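You operate a simulated robot arm through the tools that you are given. There is no shell and no other tool. Be economical: measure what you need, move in short steps, check, and stop when the job is done.

Carry out the task below with a simulated two-armed robot. There is one attempt and no reset: what you move stays moved.

## Task
Drain the tub, drop the wet towel in the washer and wipe the scum patch with the blue cloth.
Fine: plug on the tub's ledge, cloth back. Set down upright: tub plug. What is to be rubbed or washed off counts as gone when no trace of it is left.
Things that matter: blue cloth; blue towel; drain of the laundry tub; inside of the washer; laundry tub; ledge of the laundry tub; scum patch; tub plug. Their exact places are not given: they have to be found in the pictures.

Only the result counts: the job must be done as asked and must still hold three seconds after the hand-in. Knocking over, shifting, dropping, spilling or breaking anything else fails it. Flat cloth is picked up by pressing the open fingertips on it (5 to 10 N) and closing them slowly along it; thin cloth reads only 2 to 8 mm in the jaws.

## Robot
Two 6-joint arms with three-finger grippers on one trunk, on a base that drives. Base frame: it is fixed to the floor where the robot stands at the start and does not move with it; the origin is under the middle of the robot, x ahead of it, y to its left, z up. Readings come in m, degrees, newtons and seconds.
The left shoulder is at the start at [0.02, 0.17, 1.55], the right one opposite. Places, roughly: drain of the laundry tub [0.5, 0, 0.6]; inside of the washer [0.6, -0.5, 0.6]; laundry tub [0.6, 0.1, 0.5]; ledge of the laundry tub [0.8, 0, 0.9]; scum patch [0.6, 0.1, 0.6]. Payload 2.2 kg a hand.
The tool frame of a hand sits at the grasp point between the pads (the TCP): z along the fingers, y along the line on which they close. The tips reach 0.025 m beyond it. Largest opening 0.104 m; the body of the gripper starts 0.074 m behind the TCP.
Orientation is told as [roll, pitch, yaw] about the base's x, y, z axes, in that order, counted from this pose: with the fingers straight down and closing along the base's y, the tool's x points along the base's -x, its y along +y and its z along -z.

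## Interface
- The arms move only by the tool drive_tool. It takes "left_targets", "right_targets" or both (then of equal length, played together; a hand with none holds still); each is a list of rows, each a list of 7 numbers: the turn, a rotation vector about the tool's x, y, z in degrees, then the shift along the tool's x, y, z in m, then the opening, from 0 (shut) to 1 (fully open). In form: [[rx, ry, rz, dx, dy, dz, fingers], ...]. A call has 1 to 12 rows; each row shifts and turns the commanded pose from where the row before left it, along the tool's axes as they then stand. Each row takes 0.2 s and may step no farther than 0.05 m and 8.6 degrees from the row before; otherwise, or with a gripper value out of range, the whole call is refused. Where a pose cannot be reached the arm comes as near as it can. A force on the tool above 50 N (or 10 N above the force at the start of the call, whichever is more), or a blocked arm, ends the call early, and 0.2 s more pass. The fingers move at their own pace and stop on an object; they squeeze with about 41 N. The grip force told is the motor's: it shows also when the fingers shut on nothing. Time passes only in rows, and 0.2 s behind the last, so rows that do not move let the fingers close. The reply holds the time, the measured pose of the TCP, the force on the tool along the base axes, the opening and the grip force, in the units named above and with some noise, with the torque about the TCP (base axes, N m) and any sound that the robot's microphone picked up.
- Cameras (640 x 400 px; columns grow to the right, rows downward): "scene" is now at [0.1468, -0.002, 1.437]; the picture's right is [-0.06, -1.00, 0.00], its down [-0.72, 0.04, -0.70] and it looks along [0.69, -0.04, -0.72] (base axes); focal length 283 px, centre (320, 200). "left" rides on the left gripper at [0.082, -0.003, -0.104] in its tool frame; the picture's right is [0.04, 1.00, 0.00], its down [-0.75, 0.03, -0.66] and it looks along [-0.66, 0.03, 0.75] (tool axes); focal length 256 px, centre (320, 200). "right" rides on the right gripper at [0.082, 0.003, -0.104] in its tool frame; the picture's right is [-0.04, 1.00, 0.00], its down [-0.75, -0.03, -0.66] and it looks along [-0.66, -0.03, 0.75] (tool axes); focal length 256 px, centre (320, 200).
- snapshot(camera): a new picture of that camera. No time passes.
- raise_lower(by): slides the trunk up (or, below 0, down) by that many m; the arms and the scene camera ride with it, the base frame stays. It gives what a move gives, with no picture.
- base_move(legs): drives the robot by 1 to 6 legs, each [ahead, left, turn to the left] in m, m and degrees, along the robot's own axes; the way and the turn of a leg run together, so that a leg with both is an arc; at most 1.5 m and 180 degrees a leg. The arms and the cameras ride along, it lands a little off, and it stops where it bumps. It gives what a move gives.
- pan_tilt(pan, tilt): turns the head with the scene camera to pan (to the left, within 60 degrees either way) and tilt (down, from -29 to 69), counted from straight ahead of the robot. It gives what a move gives.
- point_at(camera, pixels): for up to 12 pixels [column, row] of the newest picture of that camera ("zoom" is the newest enlarged one), the place [x, y, z] in the base frame of the surface seen there, good to about 0.002 m, but the place of the scene camera against the robot may be out by one fixed shift of up to 0.018 m in any direction. No time passes.
- inspect(camera, box): a new picture of the part [left, top, right, bottom] of that camera's present view, enlarged. No time passes.
- job_done(): hands the job in; it is judged then, once.

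Go step by step. Measure first, check grasps and placings, and put right what went wrong. The budget is 80 turns and 78 pictures, counting those below and the enlarged ones. Unless the task says otherwise, let go and move clear before handing in, and close with one line.

The tools are called after "Request:" by a JSON object that holds its "fn" and its "kwargs". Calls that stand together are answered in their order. drive_tool: Moves the arms, as the interface text tells. Its arguments: {"type":"object","properties":{"left_targets":{"type":"array","items":{"type":"array","items":{"type":"number"}}},"right_targets":{"type":"array","items":{"type":"array","items":{"type":"number"}}}},"required":[]} The other tools are called the same way: raise_lower (by) slides the trunk up or down; base_move (legs) drives the base; pan_tilt (pan, tilt) turns the head that bears the scene camera; snapshot (camera) takes a picture; point_at (camera, pixels) gives the place of the surface under pixels of a picture; inspect (camera, box) takes an enlarged picture of a part of a camera's view; job_done () hands the job in.

At the start:

```text
time: 0.0
left_position: [0.4724, 0.2142, 1.1237]
left_orientation: [-0.1, 0.0, 0.0]
left_contact_force: [-0.3, 0.7, -0.8]
left_ft_torque: [0.02, -0.01, -0.01]
left_opening: 0.104
left_finger_force: 0.1
right_position: [0.5446, -0.3135, 1.1357]
right_orientation: [-0.1, -0.1, 0.0]
right_contact_force: [0.0, -0.2, -0.1]
right_ft_torque: [0.0, -0.01, -0.02]
right_opening: 0.1039
right_finger_force: 0.1
trunk travel left (down, up): [-0.742, 0.0]
robot x, y, heading: [0.002, -0.0048, 0.3]
head pan, tilt: [-3.6, 45.9]
```

scene: 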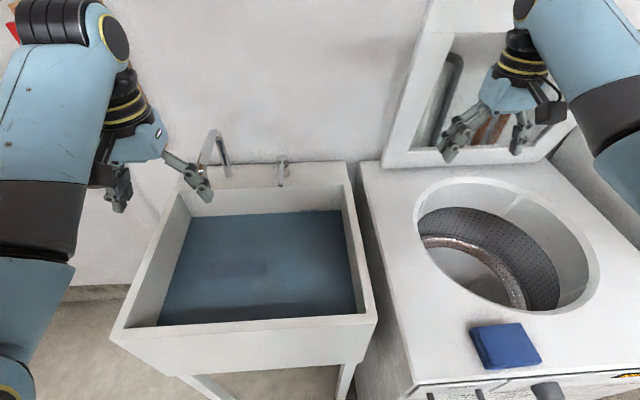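
right: 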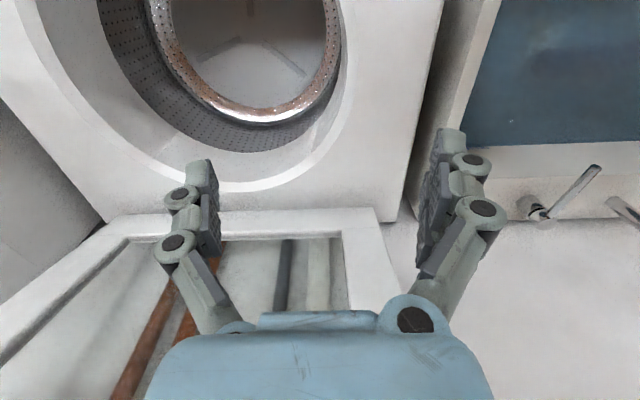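
left: 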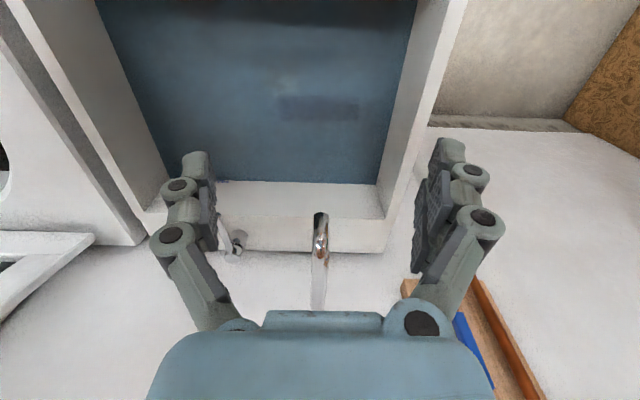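

The tub (pixels 160-355, 190-325) is full of dark water, with a faint dark patch near (245,268). A blue folded cloth lies on the washer at (505,345). I'll enlarge the tub and measure key places.

Request:
{"fn": "inspect", "kwargs": {"camera": "scene", "box": [110, 150, 390, 325]}}

Request:
{"fn": "inspect", "kwargs": {"camera": "left", "box": [90, 0, 470, 238]}}

Request:
{"fn": "point_at", "kwargs": {"camera": "scene", "pixels": [[245, 268], [200, 220], [340, 220], [300, 325], [150, 335], [370, 315], [265, 180], [505, 345], [470, 325], [540, 360], [480, 290], [282, 165]]}}

```text
2.29 times, centred on (250, 238) of scene
```

zoom: 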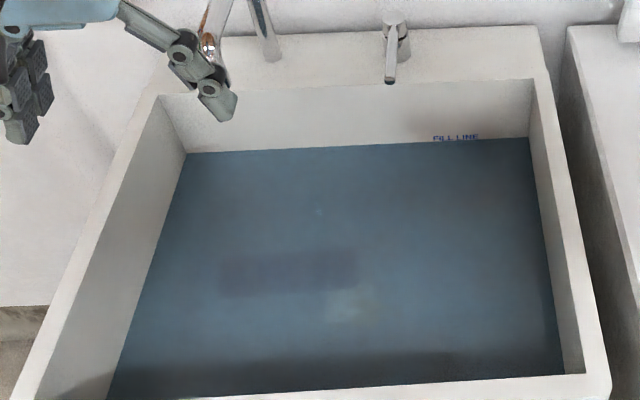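

```text
1.68 times, centred on (280, 119) of left
```

zoom: 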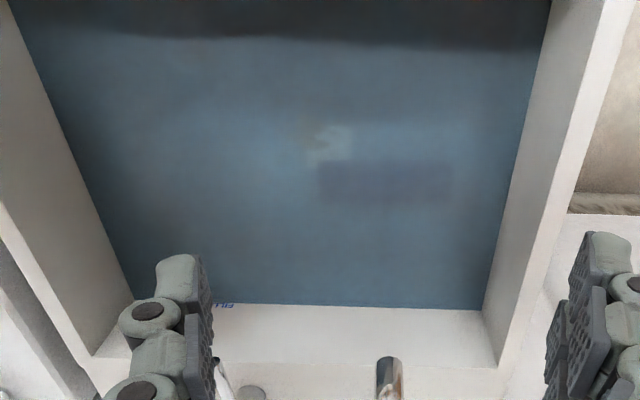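

```text
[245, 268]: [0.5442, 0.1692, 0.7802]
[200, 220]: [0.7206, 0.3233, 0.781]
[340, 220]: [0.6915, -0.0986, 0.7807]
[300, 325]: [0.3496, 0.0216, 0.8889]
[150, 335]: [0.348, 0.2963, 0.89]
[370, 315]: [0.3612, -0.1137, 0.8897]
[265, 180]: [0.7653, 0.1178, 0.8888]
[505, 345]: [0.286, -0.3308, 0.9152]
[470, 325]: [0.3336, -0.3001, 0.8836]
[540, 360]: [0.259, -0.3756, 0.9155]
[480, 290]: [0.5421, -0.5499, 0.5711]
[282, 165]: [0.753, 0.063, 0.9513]
```

Water surface is at z≈0.78, rim 0.889; a dark rectangle (towel) and a lighter patch show under the water. I'll slide the trunk down a little to see through the water from the left camera.

Request:
{"fn": "raise_lower", "kwargs": {"by": -0.17}}

Request:
{"fn": "snapshot", "kwargs": {"camera": "left"}}

Request:
{"fn": "snapshot", "kwargs": {"camera": "scene"}}

```text
time: 1.9
left_position: [0.4727, 0.214, 0.9549]
left_orientation: [0.0, 0.0, 0.0]
left_contact_force: [-0.5, 0.0, 0.1]
left_ft_torque: [0.01, 0.0, 0.03]
left_opening: 0.1039
left_finger_force: 0.1
right_position: [0.5434, -0.3139, 0.968]
right_orientation: [0.0, 0.0, -0.1]
right_contact_force: [-0.3, 0.6, 0.2]
right_ft_torque: [0.0, 0.0, -0.01]
right_opening: 0.1039
right_finger_force: 0.1
trunk travel left (down, up): [-0.572, 0.17]
robot x, y, heading: [-0.0009, -0.0015, -0.1]
head pan, tilt: [-3.6, 45.9]
```

```text
72 pictures are left
```

left: 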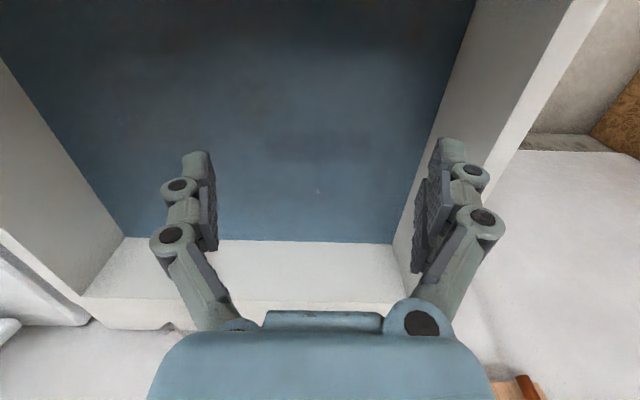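

```text
71 pictures are left
```

scene: 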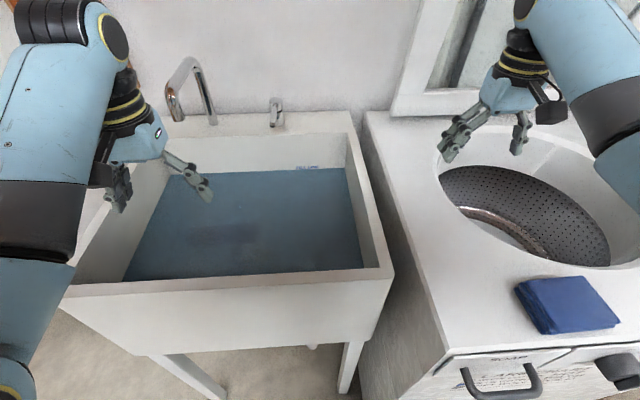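

The towel shadow is at left-pixels (270-370,135-160), with another darker patch near (260,95). I'll enlarge those and look at the pipe stub at scene (313,346), which hints at the drain.

Request:
{"fn": "inspect", "kwargs": {"camera": "left", "box": [80, 20, 440, 245]}}

Request:
{"fn": "point_at", "kwargs": {"camera": "zoom", "pixels": [[425, 305], [320, 140], [420, 220], [250, 200]]}}

Request:
{"fn": "point_at", "kwargs": {"camera": "scene", "pixels": [[313, 346], [220, 235], [235, 200], [245, 280], [240, 130], [200, 130]]}}

Request:
{"fn": "inspect", "kwargs": {"camera": "scene", "box": [120, 150, 380, 290]}}

```text
1.78 times, centred on (260, 132) of left
```

zoom: 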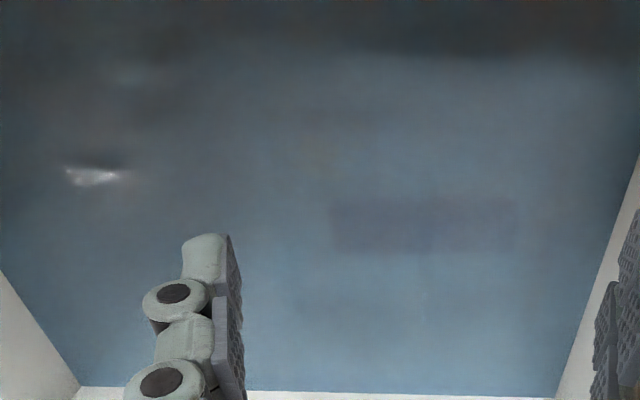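

```text
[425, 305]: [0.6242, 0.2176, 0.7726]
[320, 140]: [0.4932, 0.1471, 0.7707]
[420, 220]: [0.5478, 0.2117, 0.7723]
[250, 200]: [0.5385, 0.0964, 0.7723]
```

```text
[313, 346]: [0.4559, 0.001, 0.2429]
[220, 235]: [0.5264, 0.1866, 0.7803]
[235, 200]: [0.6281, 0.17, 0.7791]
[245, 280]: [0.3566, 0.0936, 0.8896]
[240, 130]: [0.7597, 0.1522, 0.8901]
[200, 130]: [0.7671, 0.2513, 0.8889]
```

```text
2.46 times, centred on (250, 220) of scene
```

zoom: 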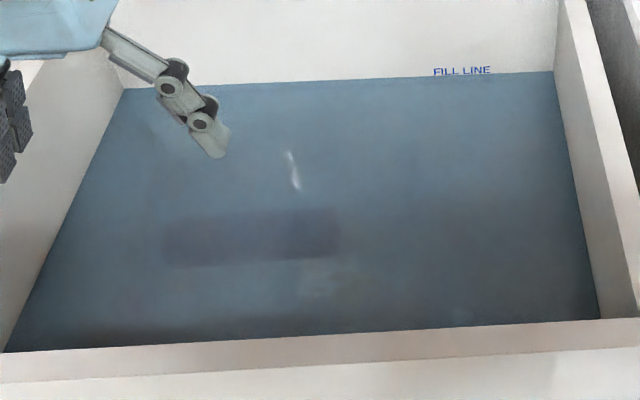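

No clear plug yet, only glints on the water surface; the pipe under the tub suggests the drain is near x≈0.46, y≈0. I'll bring the left hand over y≈0.06 to look there.

Request:
{"fn": "drive_tool", "kwargs": {"left_targets": [[0, 0, 0, 0.02, -0.04, 0, 1], [0, 0, 0, 0.02, -0.04, 0, 1], [0, 0, 0, 0.02, -0.04, 0, 1], [0, 0, 0, 0.02, -0.04, 0, 1]]}}

Request:
{"fn": "snapshot", "kwargs": {"camera": "left"}}

Request:
{"fn": "inspect", "kwargs": {"camera": "left", "box": [160, 0, 480, 200]}}

```text
time: 2.6
left_position: [0.4361, 0.2335, 0.948]
left_orientation: [12.4, -1.1, 2.7]
left_contact_force: [-0.3, 0.2, -0.1]
left_ft_torque: [0.02, -0.04, 0.02]
left_opening: 0.1041
left_finger_force: 0.0
left hand out of reach, approached as far as the arm can: row 3
right_position: [0.5442, -0.3138, 0.9657]
right_orientation: [0.0, -0.1, 0.1]
right_contact_force: [0.5, 0.6, 0.7]
right_ft_torque: [0.06, -0.02, -0.02]
right_opening: 0.1042
right_finger_force: 0.0
trunk travel left (down, up): [-0.572, 0.17]
robot x, y, heading: [0.0016, 0.0022, 0.1]
head pan, tilt: [-3.6, 45.9]
stopped in row 3 (left hand): the arm was blocked; the commanded pose is now the measured one
```

```text
68 pictures are left
```

left: 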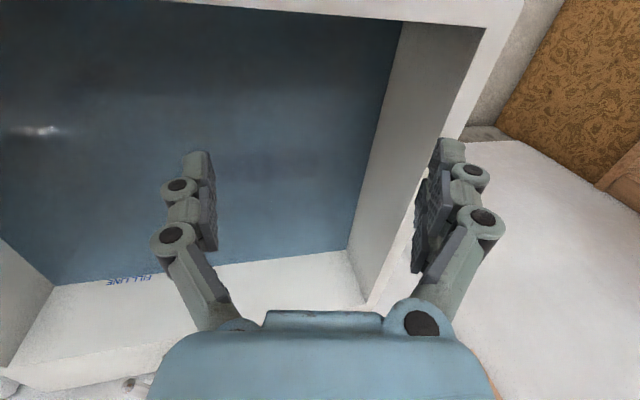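

```text
2.00 times, centred on (320, 100) of left
```

zoom: 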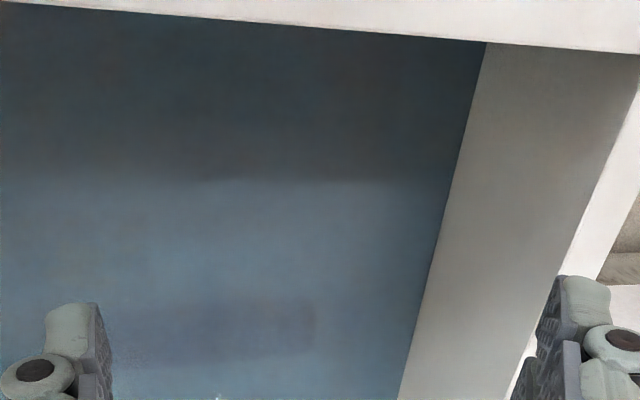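

The left arm could not swing inward and tilted by 12°; the base has to do the sideways travel. I'll straighten the hand and measure the washer front before driving.

Request:
{"fn": "drive_tool", "kwargs": {"left_targets": [[6.2, 0.5, 1.3, 0, 0, 0, 1], [6.2, 0.6, 1.4, -0.01, 0, 0, 1], [0, 0, 0, -0.025, -0.01, 0, 1]]}}

Request:
{"fn": "point_at", "kwargs": {"camera": "scene", "pixels": [[445, 352], [600, 340], [500, 395], [620, 372], [395, 160], [440, 290], [570, 305], [535, 290], [600, 325], [520, 220], [480, 120], [380, 270]]}}

Request:
{"fn": "snapshot", "kwargs": {"camera": "right"}}

```text
time: 3.4
left_position: [0.4729, 0.2214, 0.9459]
left_orientation: [-0.1, 0.4, 0.1]
left_contact_force: [-0.4, 0.7, -0.4]
left_ft_torque: [0.05, 0.05, -0.01]
left_opening: 0.104
left_finger_force: 0.1
right_position: [0.5448, -0.3146, 0.9667]
right_orientation: [0.0, 0.1, 0.0]
right_contact_force: [-1.4, -0.2, -0.6]
right_ft_torque: [-0.01, 0.03, -0.02]
right_opening: 0.1041
right_finger_force: 0.1
trunk travel left (down, up): [-0.572, 0.17]
robot x, y, heading: [0.0007, -0.0007, -0.1]
head pan, tilt: [-3.6, 45.9]
```

```text
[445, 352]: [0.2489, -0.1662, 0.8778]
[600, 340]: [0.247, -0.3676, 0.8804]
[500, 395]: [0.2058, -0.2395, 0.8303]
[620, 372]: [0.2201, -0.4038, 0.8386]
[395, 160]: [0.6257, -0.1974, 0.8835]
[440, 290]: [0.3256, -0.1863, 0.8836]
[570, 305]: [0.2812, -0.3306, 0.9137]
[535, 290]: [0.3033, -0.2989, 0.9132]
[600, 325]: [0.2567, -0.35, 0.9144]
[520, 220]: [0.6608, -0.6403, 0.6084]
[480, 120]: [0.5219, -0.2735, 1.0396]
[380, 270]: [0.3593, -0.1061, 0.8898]
```

```text
66 pictures are left
```

right: 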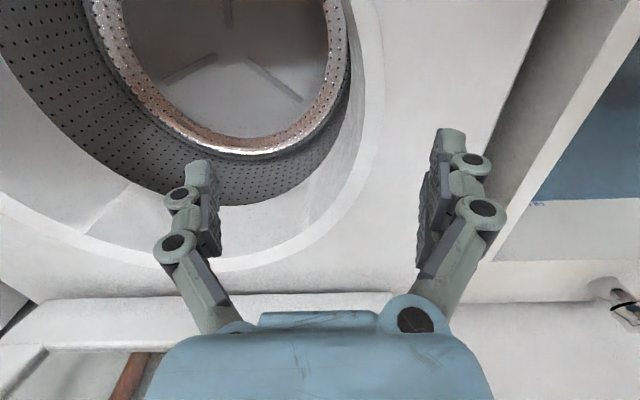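

The washer front sits at x≈0.25 with its handle at 0.206 and the robot at 0. I'll look left and right of the work area before driving sideways.

Request:
{"fn": "pan_tilt", "kwargs": {"pan": 50, "tilt": 45}}

Request:
{"fn": "snapshot", "kwargs": {"camera": "scene"}}

Request:
{"fn": "pan_tilt", "kwargs": {"pan": -50, "tilt": 45}}

Request:
{"fn": "snapshot", "kwargs": {"camera": "scene"}}

```text
time: 4.7
left_position: [0.4703, 0.2228, 0.9465]
left_orientation: [-0.1, 0.4, 0.3]
left_contact_force: [-0.4, -0.1, 0.0]
left_ft_torque: [0.01, -0.01, -0.02]
left_opening: 0.1039
left_finger_force: 0.1
right_position: [0.5451, -0.3141, 0.9654]
right_orientation: [0.0, 0.0, 0.0]
right_contact_force: [-0.7, 0.4, 0.4]
right_ft_torque: [-0.01, 0.01, 0.03]
right_opening: 0.1041
right_finger_force: 0.0
trunk travel left (down, up): [-0.572, 0.17]
robot x, y, heading: [-0.0017, 0.0004, -0.0]
head pan, tilt: [50.0, 45.0]
```

```text
65 pictures are left
```

scene: 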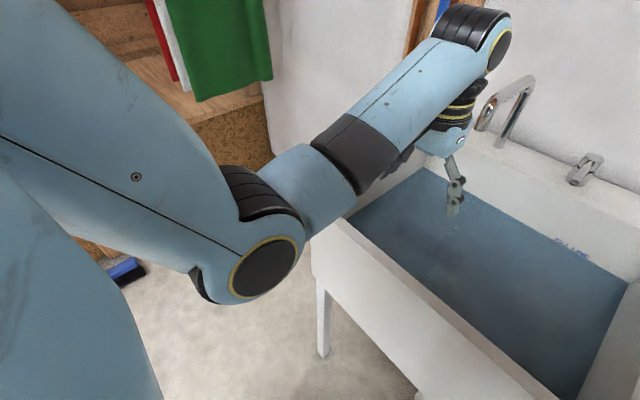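

```text
time: 6.4
left_position: [0.4717, 0.2217, 0.9459]
left_orientation: [-0.1, 0.1, 0.2]
left_contact_force: [-0.7, 0.4, 1.3]
left_ft_torque: [0.02, 0.0, -0.01]
left_opening: 0.1039
left_finger_force: 0.0
right_position: [0.5443, -0.3139, 0.9676]
right_orientation: [0.0, 0.0, 0.0]
right_contact_force: [0.1, 0.5, 0.0]
right_ft_torque: [-0.04, -0.02, 0.02]
right_opening: 0.1039
right_finger_force: 0.0
trunk travel left (down, up): [-0.572, 0.17]
robot x, y, heading: [-0.0012, -0.0011, 0.1]
head pan, tilt: [-50.0, 45.0]
```

```text
64 pictures are left
```

scene: 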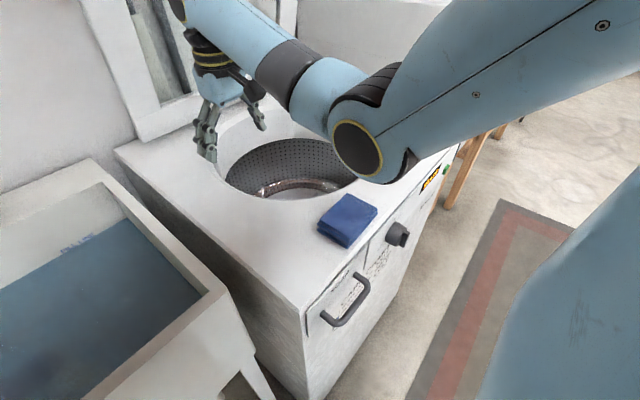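

There's open floor on both sides; the elbows hang low, so I'll measure them and nearby objects.

Request:
{"fn": "point_at", "kwargs": {"camera": "scene", "pixels": [[385, 182], [345, 170], [360, 150], [405, 165], [440, 150], [345, 215], [380, 210], [350, 245], [320, 225], [397, 233], [480, 160]]}}

Request:
{"fn": "inspect", "kwargs": {"camera": "scene", "box": [260, 160, 480, 300]}}

```text
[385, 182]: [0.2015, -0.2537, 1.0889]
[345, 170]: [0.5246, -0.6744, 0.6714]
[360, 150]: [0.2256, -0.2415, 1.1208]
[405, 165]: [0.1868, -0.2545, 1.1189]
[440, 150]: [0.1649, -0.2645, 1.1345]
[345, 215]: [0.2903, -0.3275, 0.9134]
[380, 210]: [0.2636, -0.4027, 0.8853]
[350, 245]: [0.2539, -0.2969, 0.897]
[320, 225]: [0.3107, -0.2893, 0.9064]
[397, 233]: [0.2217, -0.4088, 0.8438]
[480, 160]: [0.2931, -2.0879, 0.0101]
```

```text
2.86 times, centred on (370, 230) of scene
```

zoom: 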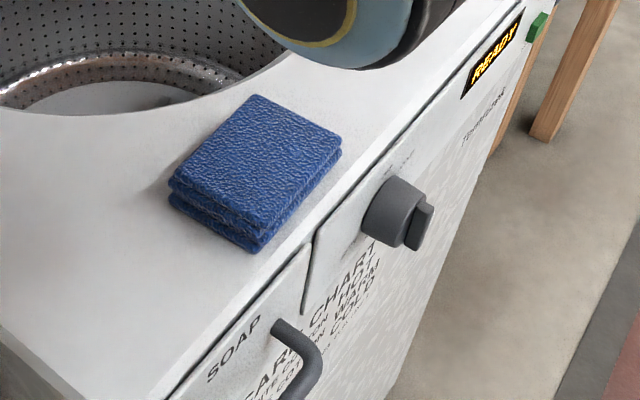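

The cloth is a folded block at about (0.28,-0.335); elbows bottom out at z≈1.08. I plan to work the tub with the right arm with the base shifted left, so I check the shelf clearance there.

Request:
{"fn": "pan_tilt", "kwargs": {"pan": 50, "tilt": 40}}

Request:
{"fn": "snapshot", "kwargs": {"camera": "scene"}}

Request:
{"fn": "point_at", "kwargs": {"camera": "scene", "pixels": [[265, 150], [270, 190], [240, 130], [230, 100], [120, 310], [300, 100], [410, 80], [430, 90], [490, 55], [340, 300], [90, 30], [350, 60]]}}

```text
time: 8.2
left_position: [0.4718, 0.2223, 0.9454]
left_orientation: [-0.1, 0.3, 0.2]
left_contact_force: [0.2, -0.4, 0.7]
left_ft_torque: [0.03, -0.01, 0.02]
left_opening: 0.1042
left_finger_force: 0.1
right_position: [0.5448, -0.3133, 0.9658]
right_orientation: [0.1, -0.1, 0.0]
right_contact_force: [0.3, -0.4, -0.1]
right_ft_torque: [0.0, 0.02, -0.03]
right_opening: 0.1041
right_finger_force: 0.0
trunk travel left (down, up): [-0.572, 0.17]
robot x, y, heading: [0.0024, 0.0001, -0.2]
head pan, tilt: [50.0, 40.0]
```

```text
62 pictures are left
```

scene: 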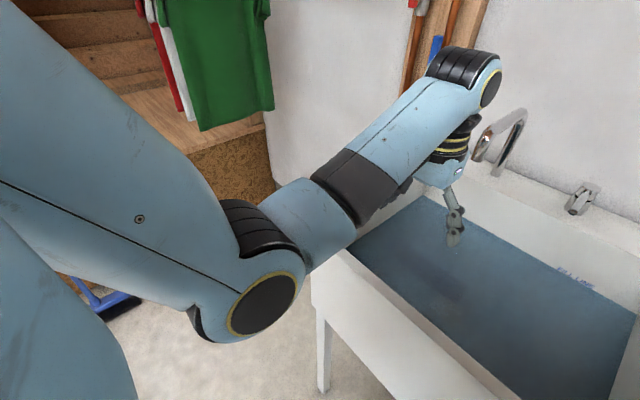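

```text
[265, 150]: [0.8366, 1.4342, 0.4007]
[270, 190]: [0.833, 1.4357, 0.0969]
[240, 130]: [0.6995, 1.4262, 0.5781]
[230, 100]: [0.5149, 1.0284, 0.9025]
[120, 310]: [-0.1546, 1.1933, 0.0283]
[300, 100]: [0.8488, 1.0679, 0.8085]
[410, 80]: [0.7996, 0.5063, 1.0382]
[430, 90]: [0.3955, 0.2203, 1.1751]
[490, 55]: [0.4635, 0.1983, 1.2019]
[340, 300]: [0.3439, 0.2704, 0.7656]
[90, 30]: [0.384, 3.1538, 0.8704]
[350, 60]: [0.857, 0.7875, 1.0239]
```

The garments hang at y≈1.03, so there is room. I'll drive left 0.33 m so the right hand sits over the drain side of the tub.

Request:
{"fn": "base_move", "kwargs": {"legs": [[0, 0.33, 0]]}}

Request:
{"fn": "pan_tilt", "kwargs": {"pan": -30, "tilt": 50}}

Request:
{"fn": "snapshot", "kwargs": {"camera": "right"}}

Request:
{"fn": "snapshot", "kwargs": {"camera": "scene"}}

```text
time: 10.4
left_position: [0.4722, 0.5523, 0.9461]
left_orientation: [-0.1, 0.3, 0.2]
left_contact_force: [0.2, 1.1, -0.4]
left_ft_torque: [-0.04, 0.03, 0.0]
left_opening: 0.1042
left_finger_force: 0.0
right_position: [0.5446, 0.0177, 0.9662]
right_orientation: [-0.1, 0.0, 0.0]
right_contact_force: [0.4, 0.0, 0.5]
right_ft_torque: [-0.03, 0.03, -0.02]
right_opening: 0.1039
right_finger_force: 0.0
trunk travel left (down, up): [-0.572, 0.17]
robot x, y, heading: [-0.0023, 0.3304, 0.0]
head pan, tilt: [50.0, 40.0]
```

```text
time: 11.9
left_position: [0.4697, 0.5534, 0.9458]
left_orientation: [0.0, 0.4, 0.2]
left_contact_force: [0.7, 0.7, -0.9]
left_ft_torque: [-0.02, 0.01, 0.01]
left_opening: 0.1039
left_finger_force: 0.1
right_position: [0.5432, 0.018, 0.9659]
right_orientation: [0.1, 0.0, 0.1]
right_contact_force: [-0.1, -0.1, 0.7]
right_ft_torque: [0.02, 0.02, -0.01]
right_opening: 0.1039
right_finger_force: 0.1
trunk travel left (down, up): [-0.572, 0.17]
robot x, y, heading: [0.002, 0.3319, 0.1]
head pan, tilt: [-30.0, 50.0]
```

```text
61 pictures are left
```

right: 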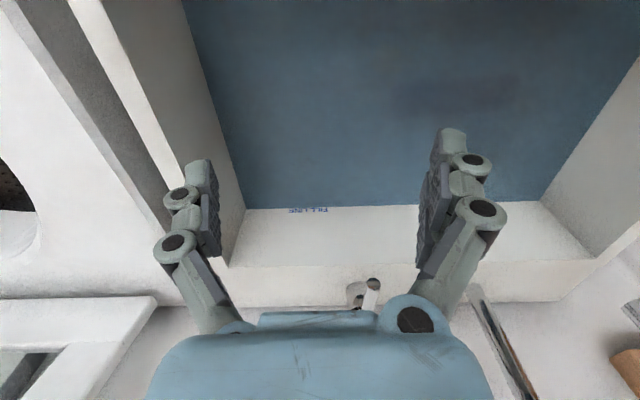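

```text
60 pictures are left
```

scene: 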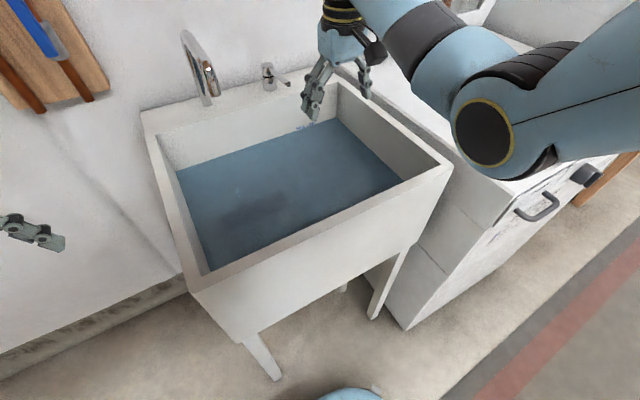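

The towel shadow is at right-picture (390-510,80-115); no plug is visible yet. I'll enlarge both views of the water.

Request:
{"fn": "inspect", "kwargs": {"camera": "right", "box": [190, 0, 510, 200]}}

Request:
{"fn": "inspect", "kwargs": {"camera": "scene", "box": [170, 115, 410, 265]}}

```text
2.00 times, centred on (350, 100) of right
```

zoom: 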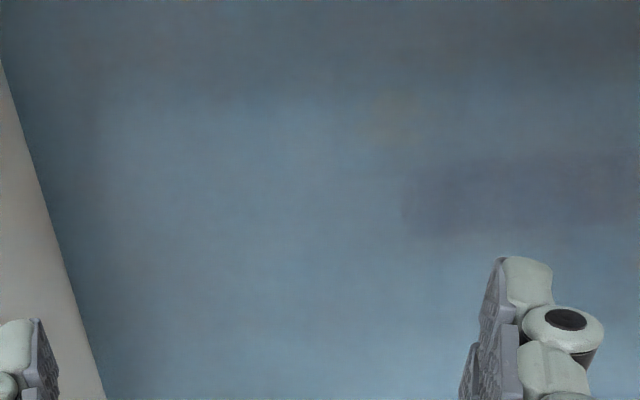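

```text
2.67 times, centred on (290, 190) of scene
```

zoom: 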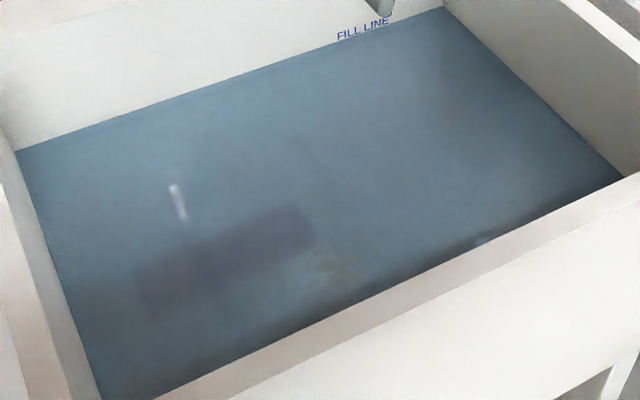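

A small light spot at zoom (480,240), near the front wall, may be the plug, close to the pipe position. I'll back the base 0.12 m to look straight down there with the right camera.

Request:
{"fn": "base_move", "kwargs": {"legs": [[-0.12, 0, 0]]}}

Request:
{"fn": "inspect", "kwargs": {"camera": "right", "box": [190, 0, 510, 200]}}

Request:
{"fn": "inspect", "kwargs": {"camera": "scene", "box": [170, 65, 490, 265]}}

```text
time: 13.1
left_position: [0.3482, 0.5525, 0.9464]
left_orientation: [-0.1, 0.2, 0.3]
left_contact_force: [-0.1, 0.4, 0.2]
left_ft_torque: [-0.02, -0.02, 0.01]
left_opening: 0.1039
left_finger_force: 0.1
right_position: [0.4227, 0.0172, 0.9671]
right_orientation: [0.0, -0.1, 0.1]
right_contact_force: [-0.6, 0.1, 0.6]
right_ft_torque: [-0.04, -0.05, 0.0]
right_opening: 0.1042
right_finger_force: 0.1
trunk travel left (down, up): [-0.572, 0.17]
robot x, y, heading: [-0.118, 0.3282, 0.1]
head pan, tilt: [-30.0, 50.0]
```

```text
2.00 times, centred on (350, 100) of right
```

zoom: 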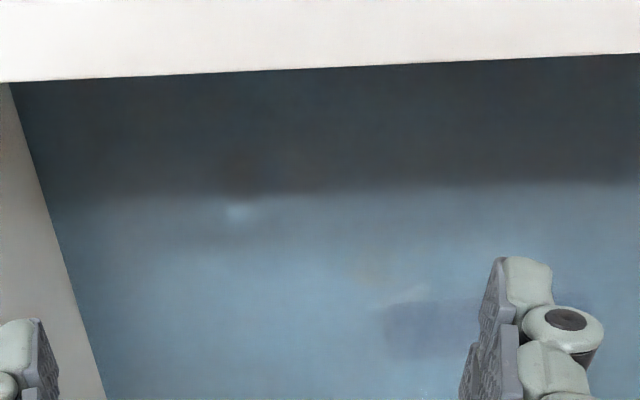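

```text
2.00 times, centred on (330, 165) of scene
```

zoom: 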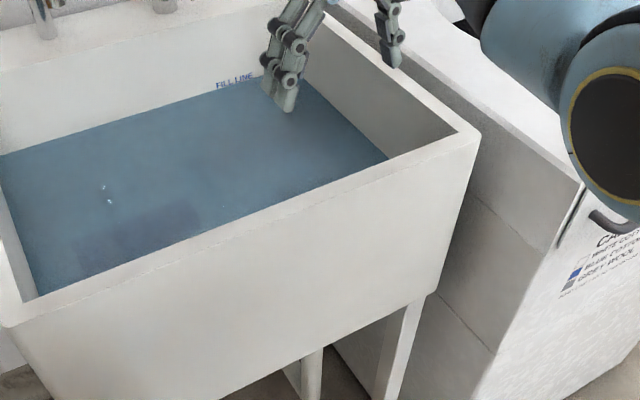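

A bright spot with a dark body shows at zoom (240,213), i.e. right pixel (310,106): likely the plug near (0.51,0.0). I'll shift forward 0.08 m for a second view to triangulate.

Request:
{"fn": "base_move", "kwargs": {"legs": [[0.08, 0, 0]]}}

Request:
{"fn": "inspect", "kwargs": {"camera": "right", "box": [190, 0, 510, 200]}}

```text
time: 14.2
left_position: [0.4319, 0.5528, 0.9459]
left_orientation: [-0.1, 0.3, 0.2]
left_contact_force: [0.6, -0.4, -0.9]
left_ft_torque: [0.0, 0.03, -0.02]
left_opening: 0.104
left_finger_force: 0.1
right_position: [0.506, 0.0173, 0.9653]
right_orientation: [-0.1, 0.0, 0.1]
right_contact_force: [0.6, -0.7, 0.6]
right_ft_torque: [-0.01, 0.02, 0.0]
right_opening: 0.1039
right_finger_force: 0.1
trunk travel left (down, up): [-0.572, 0.17]
robot x, y, heading: [-0.0364, 0.3279, -0.3]
head pan, tilt: [-30.0, 50.0]
```

```text
2.00 times, centred on (350, 100) of right
```

zoom: 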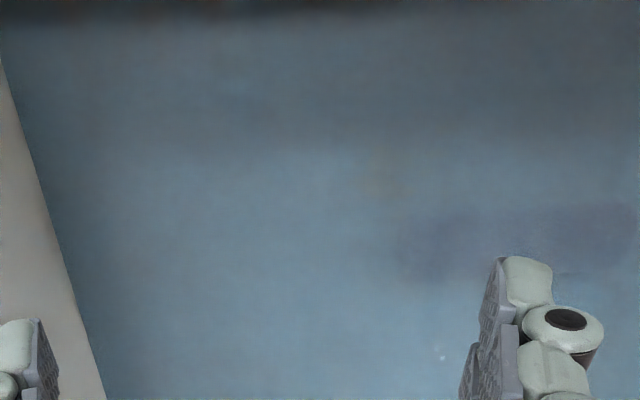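

Faint light spot near zoom (235,85) now; I'll enlarge just that part for contrast.

Request:
{"fn": "inspect", "kwargs": {"camera": "right", "box": [250, 0, 410, 100]}}

Request:
{"fn": "inspect", "kwargs": {"camera": "scene", "box": [280, 110, 440, 210]}}

```text
4.00 times, centred on (330, 50) of right
```

zoom: 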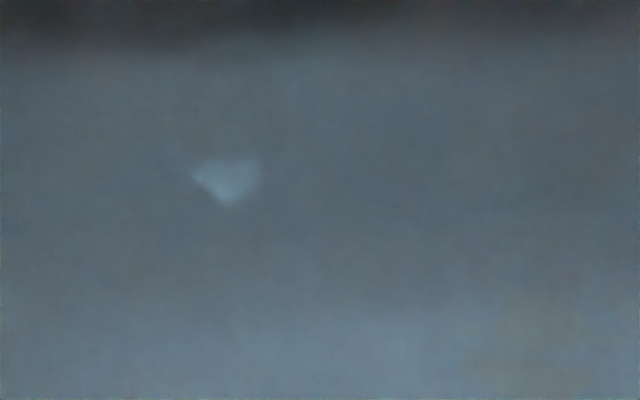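

```text
4.00 times, centred on (360, 160) of scene
```

zoom: 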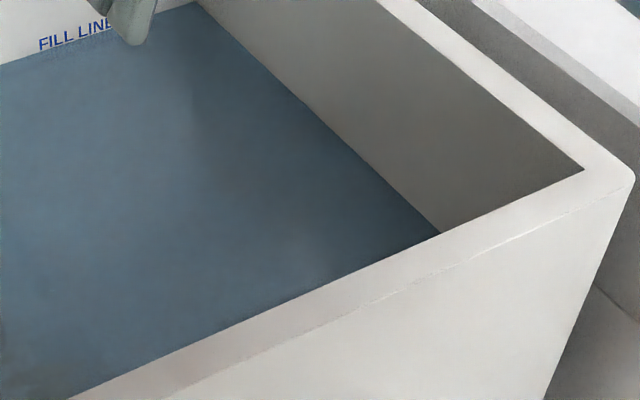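

Now a clear bright blob sits at zoom (228,182) with a faint disc above it; triangulated, the plug is near (0.497, -0.002) with its top around z≈0.63–0.67. Before reaching down, I'll raise the trunk and check how close the base may come to the tub.

Request:
{"fn": "raise_lower", "kwargs": {"by": 0.17}}

Request:
{"fn": "pan_tilt", "kwargs": {"pan": 0, "tilt": 69}}

Request:
{"fn": "snapshot", "kwargs": {"camera": "scene"}}

Request:
{"fn": "point_at", "kwargs": {"camera": "scene", "pixels": [[320, 395], [320, 370], [320, 330], [250, 380], [400, 380], [200, 390], [450, 390], [420, 300], [500, 390], [230, 300], [320, 300], [400, 340]]}}

```text
time: 16.1
left_position: [0.431, 0.553, 1.1154]
left_orientation: [-0.1, 0.3, 0.3]
left_contact_force: [0.4, -0.9, -0.1]
left_ft_torque: [-0.02, 0.0, -0.01]
left_opening: 0.1038
left_finger_force: 0.0
right_position: [0.5047, 0.0164, 1.1363]
right_orientation: [0.0, 0.0, 0.1]
right_contact_force: [-0.7, 0.0, 0.4]
right_ft_torque: [0.01, 0.0, -0.02]
right_opening: 0.1041
right_finger_force: 0.0
trunk travel left (down, up): [-0.742, 0.0]
robot x, y, heading: [-0.0419, 0.3319, -0.1]
head pan, tilt: [-30.0, 50.0]
```

```text
time: 17.1
left_position: [0.4322, 0.5531, 1.1154]
left_orientation: [-0.2, 0.1, 0.1]
left_contact_force: [0.3, 0.5, -0.7]
left_ft_torque: [0.0, 0.01, -0.01]
left_opening: 0.1042
left_finger_force: 0.0
right_position: [0.5038, 0.0167, 1.1365]
right_orientation: [0.0, 0.0, 0.1]
right_contact_force: [0.0, -0.1, 0.1]
right_ft_torque: [-0.04, -0.02, -0.01]
right_opening: 0.1039
right_finger_force: 0.0
trunk travel left (down, up): [-0.742, 0.0]
robot x, y, heading: [-0.0377, 0.3296, 0.0]
head pan, tilt: [0.0, 68.8]
```

```text
52 pictures are left
```

scene: 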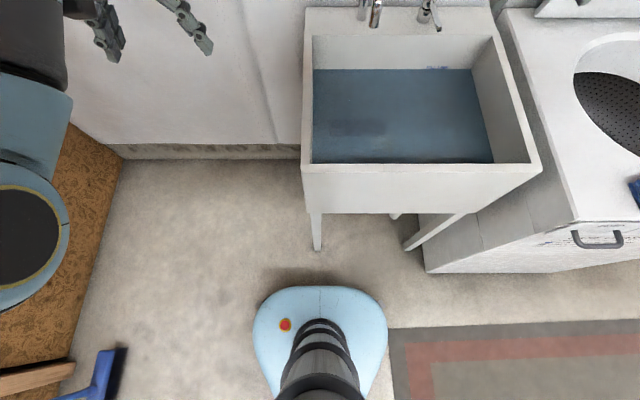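

```text
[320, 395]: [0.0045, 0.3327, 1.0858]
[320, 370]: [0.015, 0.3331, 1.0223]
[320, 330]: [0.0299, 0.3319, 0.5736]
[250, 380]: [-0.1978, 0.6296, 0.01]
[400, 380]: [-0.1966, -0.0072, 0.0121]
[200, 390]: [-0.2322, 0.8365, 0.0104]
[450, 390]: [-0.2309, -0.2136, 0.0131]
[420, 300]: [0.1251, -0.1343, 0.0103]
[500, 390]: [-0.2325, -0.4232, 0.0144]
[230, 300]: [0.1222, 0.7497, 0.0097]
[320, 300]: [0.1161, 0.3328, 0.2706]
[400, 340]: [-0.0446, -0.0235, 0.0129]
```

The base front is at x≈0.165 and the tub legs at ≈0.34, so the base can go forward about 0.11 m. I'll do this, pull the hand back over the plug and lower it to just above the water.

Request:
{"fn": "base_move", "kwargs": {"legs": [[0.11, 0, 0]]}}

Request:
{"fn": "drive_tool", "kwargs": {"right_targets": [[0, 0, 0, 0.03, -0.005, 0, 1], [0, 0, 0, 0.03, -0.005, 0, 1], [0, 0, 0, 0.03, -0.005, 0, 1], [0, 0, 0, 0.027, -0.004, 0, 1], [0, 0, 0, 0, 0, 0.044, 1], [0, 0, 0, 0, 0, 0.044, 1], [0, 0, 0, 0, 0, 0.044, 1], [0, 0, 0, 0, 0, 0.044, 1], [0, 0, 0, 0, 0, 0.044, 1], [0, 0, 0, 0, 0, 0.044, 1]]}}

Request:
{"fn": "pan_tilt", "kwargs": {"pan": -25, "tilt": 60}}

Request:
{"fn": "snapshot", "kwargs": {"camera": "scene"}}

Request:
{"fn": "snapshot", "kwargs": {"camera": "right"}}

```text
time: 18.2
left_position: [0.5385, 0.5539, 1.1162]
left_orientation: [-0.1, 0.3, 0.4]
left_contact_force: [-0.3, 0.1, 0.2]
left_ft_torque: [-0.02, 0.01, 0.0]
left_opening: 0.104
left_finger_force: 0.0
right_position: [0.614, 0.0173, 1.1361]
right_orientation: [-0.1, 0.0, 0.1]
right_contact_force: [-0.2, -0.5, 0.8]
right_ft_torque: [-0.02, 0.04, -0.01]
right_opening: 0.1041
right_finger_force: 0.0
trunk travel left (down, up): [-0.742, 0.0]
robot x, y, heading: [0.0663, 0.3326, 0.2]
head pan, tilt: [0.0, 68.8]
```

```text
time: 20.4
left_position: [0.5392, 0.5538, 1.1163]
left_orientation: [0.0, 0.3, 0.4]
left_contact_force: [-0.1, -0.4, 0.5]
left_ft_torque: [-0.01, 0.03, 0.01]
left_opening: 0.104
left_finger_force: 0.1
right_position: [0.4955, 0.0006, 0.8749]
right_orientation: [-0.1, 0.1, 0.2]
right_contact_force: [-0.1, 1.0, 0.5]
right_ft_torque: [-0.02, 0.01, 0.01]
right_opening: 0.104
right_finger_force: 0.1
trunk travel left (down, up): [-0.742, 0.0]
robot x, y, heading: [0.0666, 0.3334, 0.1]
head pan, tilt: [0.0, 68.8]
```

```text
time: 21.3
left_position: [0.5387, 0.5529, 1.1164]
left_orientation: [-0.1, 0.2, 0.3]
left_contact_force: [-0.1, -0.4, -1.1]
left_ft_torque: [0.0, 0.01, 0.0]
left_opening: 0.104
left_finger_force: 0.0
right_position: [0.4954, 0.0006, 0.8758]
right_orientation: [0.0, 0.0, 0.0]
right_contact_force: [-0.9, 0.0, -0.2]
right_ft_torque: [0.02, 0.0, 0.01]
right_opening: 0.1039
right_finger_force: 0.1
trunk travel left (down, up): [-0.742, 0.0]
robot x, y, heading: [0.0724, 0.3316, 0.2]
head pan, tilt: [-25.0, 60.0]
```

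```text
51 pictures are left
```

scene: 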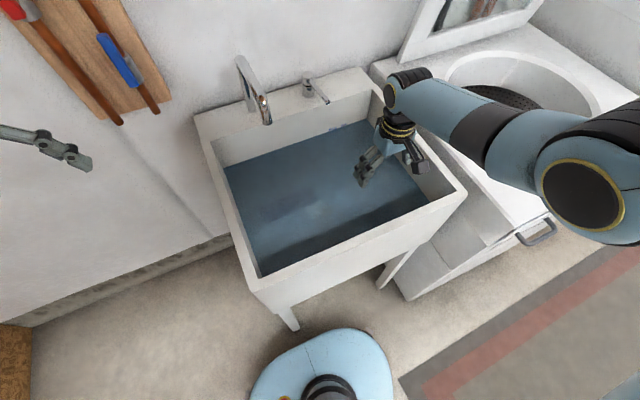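

```text
50 pictures are left
```

right: 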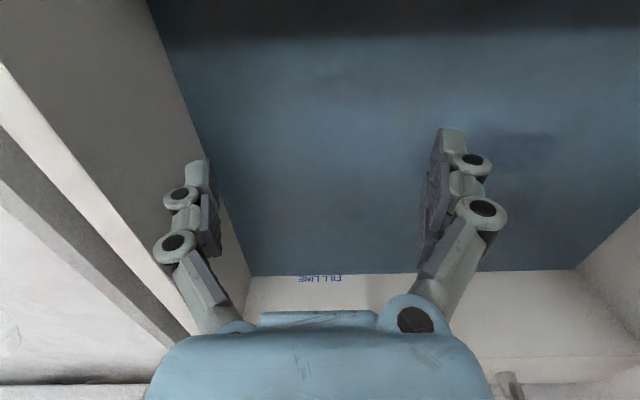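

The hand reached (0.495,0.001,0.875) easily, with the forearm coming in from the right over the tub's side wall. I'll measure the forearm's height there.

Request:
{"fn": "point_at", "kwargs": {"camera": "scene", "pixels": [[425, 105], [450, 130], [485, 160], [530, 185], [590, 240], [400, 85], [395, 130], [425, 160], [430, 130], [447, 185], [375, 175], [410, 160]]}}

Request:
{"fn": "inspect", "kwargs": {"camera": "right", "box": [240, 0, 440, 125]}}

```text
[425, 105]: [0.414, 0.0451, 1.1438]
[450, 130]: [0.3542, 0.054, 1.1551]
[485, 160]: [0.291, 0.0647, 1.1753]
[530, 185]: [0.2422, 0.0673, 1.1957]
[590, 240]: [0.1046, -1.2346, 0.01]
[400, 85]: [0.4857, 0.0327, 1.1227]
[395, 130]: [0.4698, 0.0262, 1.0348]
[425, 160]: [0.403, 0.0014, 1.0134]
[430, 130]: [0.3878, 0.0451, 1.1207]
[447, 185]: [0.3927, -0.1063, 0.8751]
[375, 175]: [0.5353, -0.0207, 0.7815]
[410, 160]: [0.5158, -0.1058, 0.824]
```

```text
3.20 times, centred on (340, 62) of right
```

zoom: 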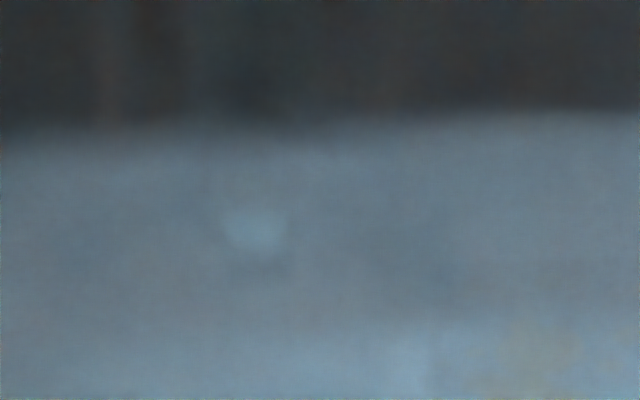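

Three views agree: plug handle top near (0.4966,-0.001, 0.63–0.67). The forearm is clear of the rim (z≈1.15), so I'll go down to TCP z≈0.66 and close.

Request:
{"fn": "drive_tool", "kwargs": {"right_targets": [[0, 0, 0, 0, 0.001, 0.043, 1], [0, 0, 0, 0, 0.001, 0.043, 1], [0, 0, 0, 0, 0, 0.043, 1], [0, 0, 0, 0, 0, 0.043, 1], [0, 0, 0, 0, 0, 0.043, 1], [0, 0, 0, 0, 0, 0, 1]]}}

Request:
{"fn": "snapshot", "kwargs": {"camera": "scene"}}

Request:
{"fn": "inspect", "kwargs": {"camera": "right", "box": [160, 0, 480, 200]}}

```text
time: 22.7
left_position: [0.5401, 0.5521, 1.1157]
left_orientation: [-0.1, 0.3, 0.3]
left_contact_force: [1.0, 0.1, 0.1]
left_ft_torque: [0.0, 0.01, 0.02]
left_opening: 0.1038
left_finger_force: 0.1
right_position: [0.4644, 0.0111, 0.7983]
right_orientation: [0.0, 0.1, 0.0]
right_contact_force: [0.4, -0.3, -0.3]
right_ft_torque: [-0.02, -0.02, 0.0]
right_opening: 0.1041
right_finger_force: 0.0
right hand out of reach, approached as far as the arm can: row 2, 3, 4, 5
trunk travel left (down, up): [-0.742, 0.0]
robot x, y, heading: [0.0673, 0.3295, 0.1]
head pan, tilt: [-25.0, 60.0]
```

```text
48 pictures are left
```

scene: 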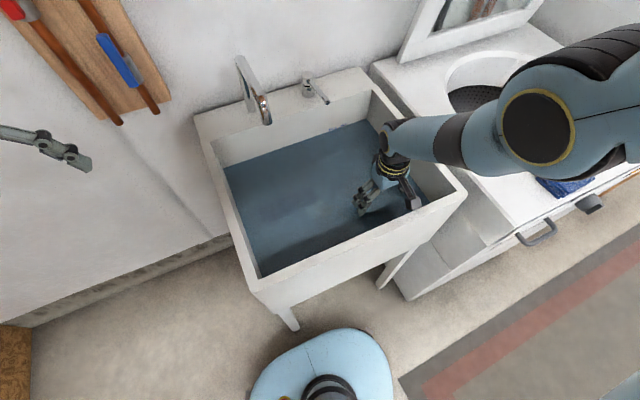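

```text
2.00 times, centred on (320, 100) of right
```

zoom: 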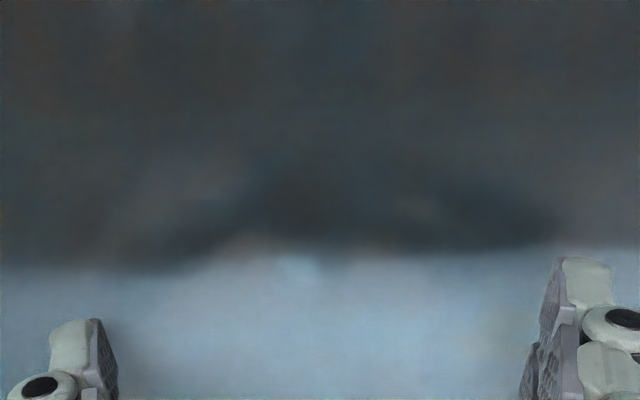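

The arm is out of reach at z≈0.80 with the trunk at the top; it is now nearly straight, which clears the rim well. I'll lift slightly, lower the trunk 0.17 and check the hand.

Request:
{"fn": "drive_tool", "kwargs": {"right_targets": [[0, 0, 0, 0, 0, -0.05, 1], [0, 0, 0, 0, 0, -0.05, 1], [0, 0, 0, 0, 0, -0.03, 1]]}}

Request:
{"fn": "raise_lower", "kwargs": {"by": -0.15}}

Request:
{"fn": "snapshot", "kwargs": {"camera": "scene"}}

```text
time: 23.5
left_position: [0.5377, 0.5531, 1.1157]
left_orientation: [-0.1, 0.2, 0.3]
left_contact_force: [-0.4, 0.2, 1.1]
left_ft_torque: [0.0, 0.01, 0.01]
left_opening: 0.1039
left_finger_force: 0.1
right_position: [0.4625, 0.0133, 0.9282]
right_orientation: [0.1, 0.1, 0.1]
right_contact_force: [-0.3, -1.0, 0.7]
right_ft_torque: [-0.02, -0.02, 0.01]
right_opening: 0.1037
right_finger_force: 0.0
trunk travel left (down, up): [-0.742, 0.0]
robot x, y, heading: [0.0644, 0.3283, 0.0]
head pan, tilt: [-25.0, 60.0]
```

```text
time: 25.3
left_position: [0.5397, 0.5542, 0.9659]
left_orientation: [0.0, 0.1, 0.3]
left_contact_force: [0.0, -0.6, 0.1]
left_ft_torque: [-0.01, 0.0, 0.0]
left_opening: 0.1041
left_finger_force: 0.1
right_position: [0.4659, 0.0126, 0.7795]
right_orientation: [-0.2, -0.2, 0.2]
right_contact_force: [13.9, -2.6, 28.1]
right_ft_torque: [0.02, 4.11, 0.31]
right_opening: 0.1038
right_finger_force: 0.0
trunk travel left (down, up): [-0.592, 0.15]
robot x, y, heading: [0.0694, 0.329, 0.2]
head pan, tilt: [-25.0, 60.0]
```

```text
46 pictures are left
```

scene: 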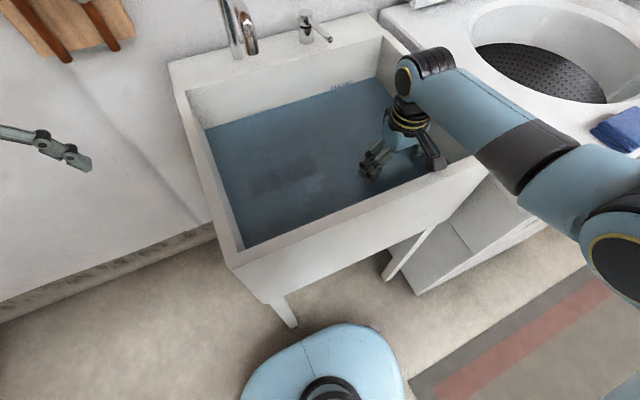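

The force (+28 N up, torque 4 Nm) shows the hand's camera mount pressing on the front rim. I'll lift off at once, move forward over the plug, and turn the hand 90° so the camera points along the tub.

Request:
{"fn": "raise_lower", "kwargs": {"by": 0.13}}

Request:
{"fn": "drive_tool", "kwargs": {"right_targets": [[0, 0, 0, -0.03, -0.013, 0, 1], [0, 0, 8.5, 0, 0, 0, 1], [0, 0, 8.5, 0, 0, 0, 1], [0, 0, 8.5, 0, 0, 0, 1], [0, 0, 8.5, 0, 0, 0, 1], [0, 0, 8.5, 0, 0, 0, 1], [0, 0, 8.5, 0, 0, 0, 1], [0, 0, 8.5, 0, 0, 0, 1], [0, 0, 8.5, 0, 0, 0, 1], [0, 0, 8.5, 0, 0, 0, 1], [0, 0, 8.5, 0, 0, 0, 1], [0, 0, 5, 0, 0, 0, 1]]}}

Request:
{"fn": "snapshot", "kwargs": {"camera": "right"}}

```text
time: 26.9
left_position: [0.5383, 0.5545, 1.0956]
left_orientation: [-0.1, 0.3, 0.4]
left_contact_force: [0.2, 0.2, 0.3]
left_ft_torque: [-0.01, 0.0, 0.0]
left_opening: 0.104
left_finger_force: 0.1
right_position: [0.4627, 0.0115, 0.9065]
right_orientation: [-0.1, 0.1, 0.2]
right_contact_force: [0.9, -0.2, -0.3]
right_ft_torque: [0.0, 0.01, 0.02]
right_opening: 0.1043
right_finger_force: 0.1
trunk travel left (down, up): [-0.722, 0.02]
robot x, y, heading: [0.0704, 0.3314, -0.1]
head pan, tilt: [-25.0, 60.0]
```

```text
time: 29.5
left_position: [0.5387, 0.5515, 1.0956]
left_orientation: [-0.1, 0.4, 0.3]
left_contact_force: [0.8, 1.2, 0.3]
left_ft_torque: [0.03, 0.0, 0.01]
left_opening: 0.1037
left_finger_force: 0.1
right_position: [0.4929, -0.001, 0.9083]
right_orientation: [-0.1, 0.0, -89.9]
right_contact_force: [-1.3, 0.0, -0.2]
right_ft_torque: [0.04, -0.03, 0.01]
right_opening: 0.104
right_finger_force: 0.2
trunk travel left (down, up): [-0.722, 0.02]
robot x, y, heading: [0.0734, 0.3307, -0.1]
head pan, tilt: [-25.0, 60.0]
```

```text
45 pictures are left
```

right: 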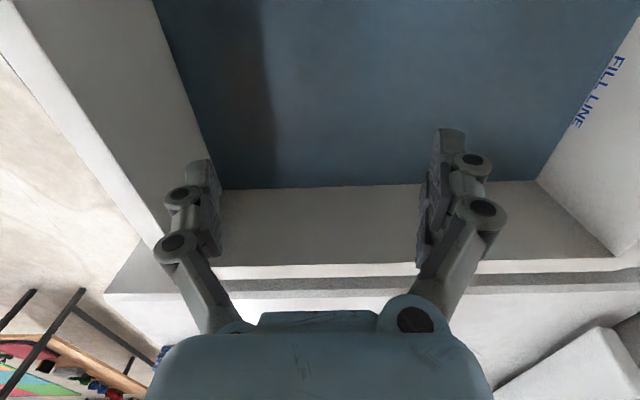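

The hand is at (0.493,-0.001,0.908), turned, with the front wall to its left. I'll look for the plug blob between the fingers in this view.

Request:
{"fn": "inspect", "kwargs": {"camera": "right", "box": [200, 0, 440, 150]}}

```text
2.67 times, centred on (320, 75) of right
```

zoom: 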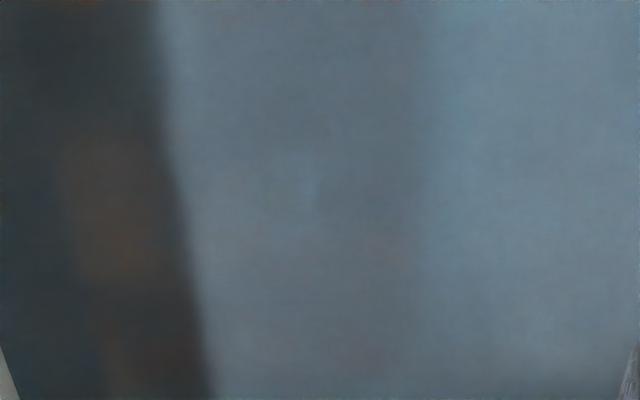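

A faint blob at zoom (308,185) agrees with the plug between the fingers (x≈0.49). I'll extend the arm down as far as it allows first, then measure the forearm before lowering the trunk.

Request:
{"fn": "drive_tool", "kwargs": {"right_targets": [[0, 0, 0, 0, 0, 0.035, 1], [0, 0, 0, 0, 0, 0.035, 1], [0, 0, 0, 0, 0, 0.02, 1]]}}

Request:
{"fn": "snapshot", "kwargs": {"camera": "scene"}}

Request:
{"fn": "point_at", "kwargs": {"camera": "scene", "pixels": [[400, 150], [430, 155], [450, 160], [470, 165], [420, 130], [440, 130], [460, 140], [480, 140], [500, 130], [520, 120], [400, 175], [390, 160]]}}

```text
time: 30.3
left_position: [0.5392, 0.5524, 1.0956]
left_orientation: [-0.1, 0.3, 0.3]
left_contact_force: [0.7, 0.0, 0.5]
left_ft_torque: [0.01, -0.03, -0.01]
left_opening: 0.1038
left_finger_force: 0.1
right_position: [0.4916, -0.0011, 0.8184]
right_orientation: [0.0, 0.0, -89.9]
right_contact_force: [-0.6, -0.1, 0.0]
right_ft_torque: [0.01, 0.01, 0.02]
right_opening: 0.1037
right_finger_force: 0.0
trunk travel left (down, up): [-0.722, 0.02]
robot x, y, heading: [0.0691, 0.3294, -0.0]
head pan, tilt: [-25.0, 60.0]
```

```text
43 pictures are left
```

scene: 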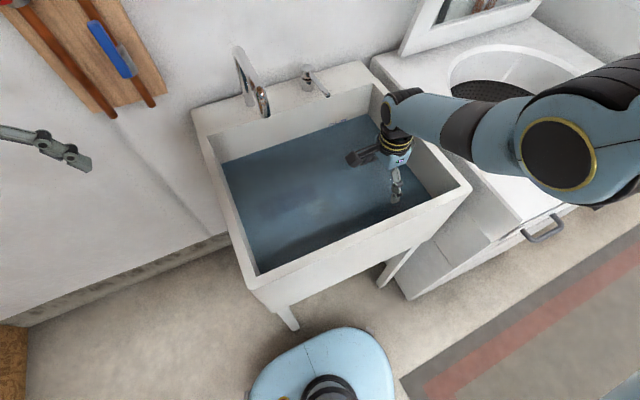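

```text
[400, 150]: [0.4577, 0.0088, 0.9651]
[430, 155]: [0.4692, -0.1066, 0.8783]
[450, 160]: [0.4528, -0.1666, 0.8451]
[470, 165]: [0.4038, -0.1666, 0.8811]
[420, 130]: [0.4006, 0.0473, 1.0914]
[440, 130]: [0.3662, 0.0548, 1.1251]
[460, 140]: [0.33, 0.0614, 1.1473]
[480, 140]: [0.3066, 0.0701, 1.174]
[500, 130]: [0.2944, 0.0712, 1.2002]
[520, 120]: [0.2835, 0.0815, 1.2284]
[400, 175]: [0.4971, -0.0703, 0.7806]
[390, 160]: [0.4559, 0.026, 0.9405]
```

The forearm underside is ≈1.06 over the front rim, leaving about 0.17 m. I'll lower the trunk 0.12 and the arm 0.035 for TCP ≈0.665.

Request:
{"fn": "raise_lower", "kwargs": {"by": -0.12}}

Request:
{"fn": "drive_tool", "kwargs": {"right_targets": [[0, 0, 0, 0, 0, 0.018, 1], [0, 0, 0, 0, 0, 0.017, 1], [0, 0, 0, 0, 0, 0, 1]]}}

Request:
{"fn": "snapshot", "kwargs": {"camera": "scene"}}

```text
time: 31.8
left_position: [0.5376, 0.554, 0.9751]
left_orientation: [-0.1, 0.2, 0.3]
left_contact_force: [0.0, 0.1, -0.1]
left_ft_torque: [-0.04, 0.03, -0.02]
left_opening: 0.1039
left_finger_force: 0.2
right_position: [0.4924, -0.0006, 0.6962]
right_orientation: [0.0, 0.0, -89.9]
right_contact_force: [0.0, 0.9, 0.7]
right_ft_torque: [0.0, 0.0, -0.02]
right_opening: 0.104
right_finger_force: 0.1
trunk travel left (down, up): [-0.602, 0.14]
robot x, y, heading: [0.0677, 0.3304, 0.1]
head pan, tilt: [-25.0, 60.0]
```

```text
time: 32.6
left_position: [0.5396, 0.5523, 0.9745]
left_orientation: [-0.1, 0.3, 0.3]
left_contact_force: [-1.0, -0.3, -0.1]
left_ft_torque: [0.01, 0.03, -0.02]
left_opening: 0.1041
left_finger_force: 0.0
right_position: [0.4845, 0.0027, 0.6725]
right_orientation: [0.0, 0.0, -89.9]
right_contact_force: [0.0, -0.2, 0.7]
right_ft_torque: [-0.05, 0.03, -0.01]
right_opening: 0.104
right_finger_force: 0.1
right hand out of reach, approached as far as the arm can: row 2
trunk travel left (down, up): [-0.602, 0.14]
robot x, y, heading: [0.0671, 0.3312, 0.1]
head pan, tilt: [-25.0, 60.0]
```

```text
42 pictures are left
```

scene: 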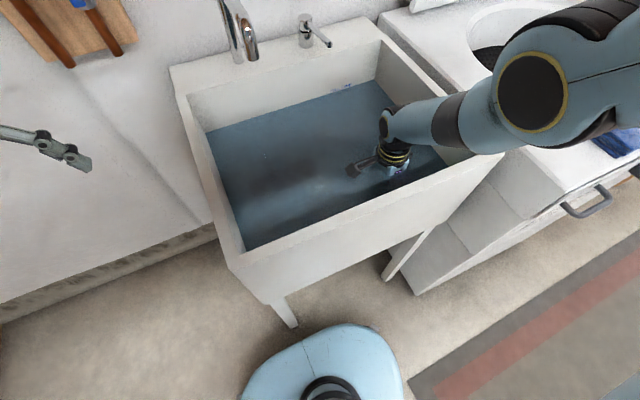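

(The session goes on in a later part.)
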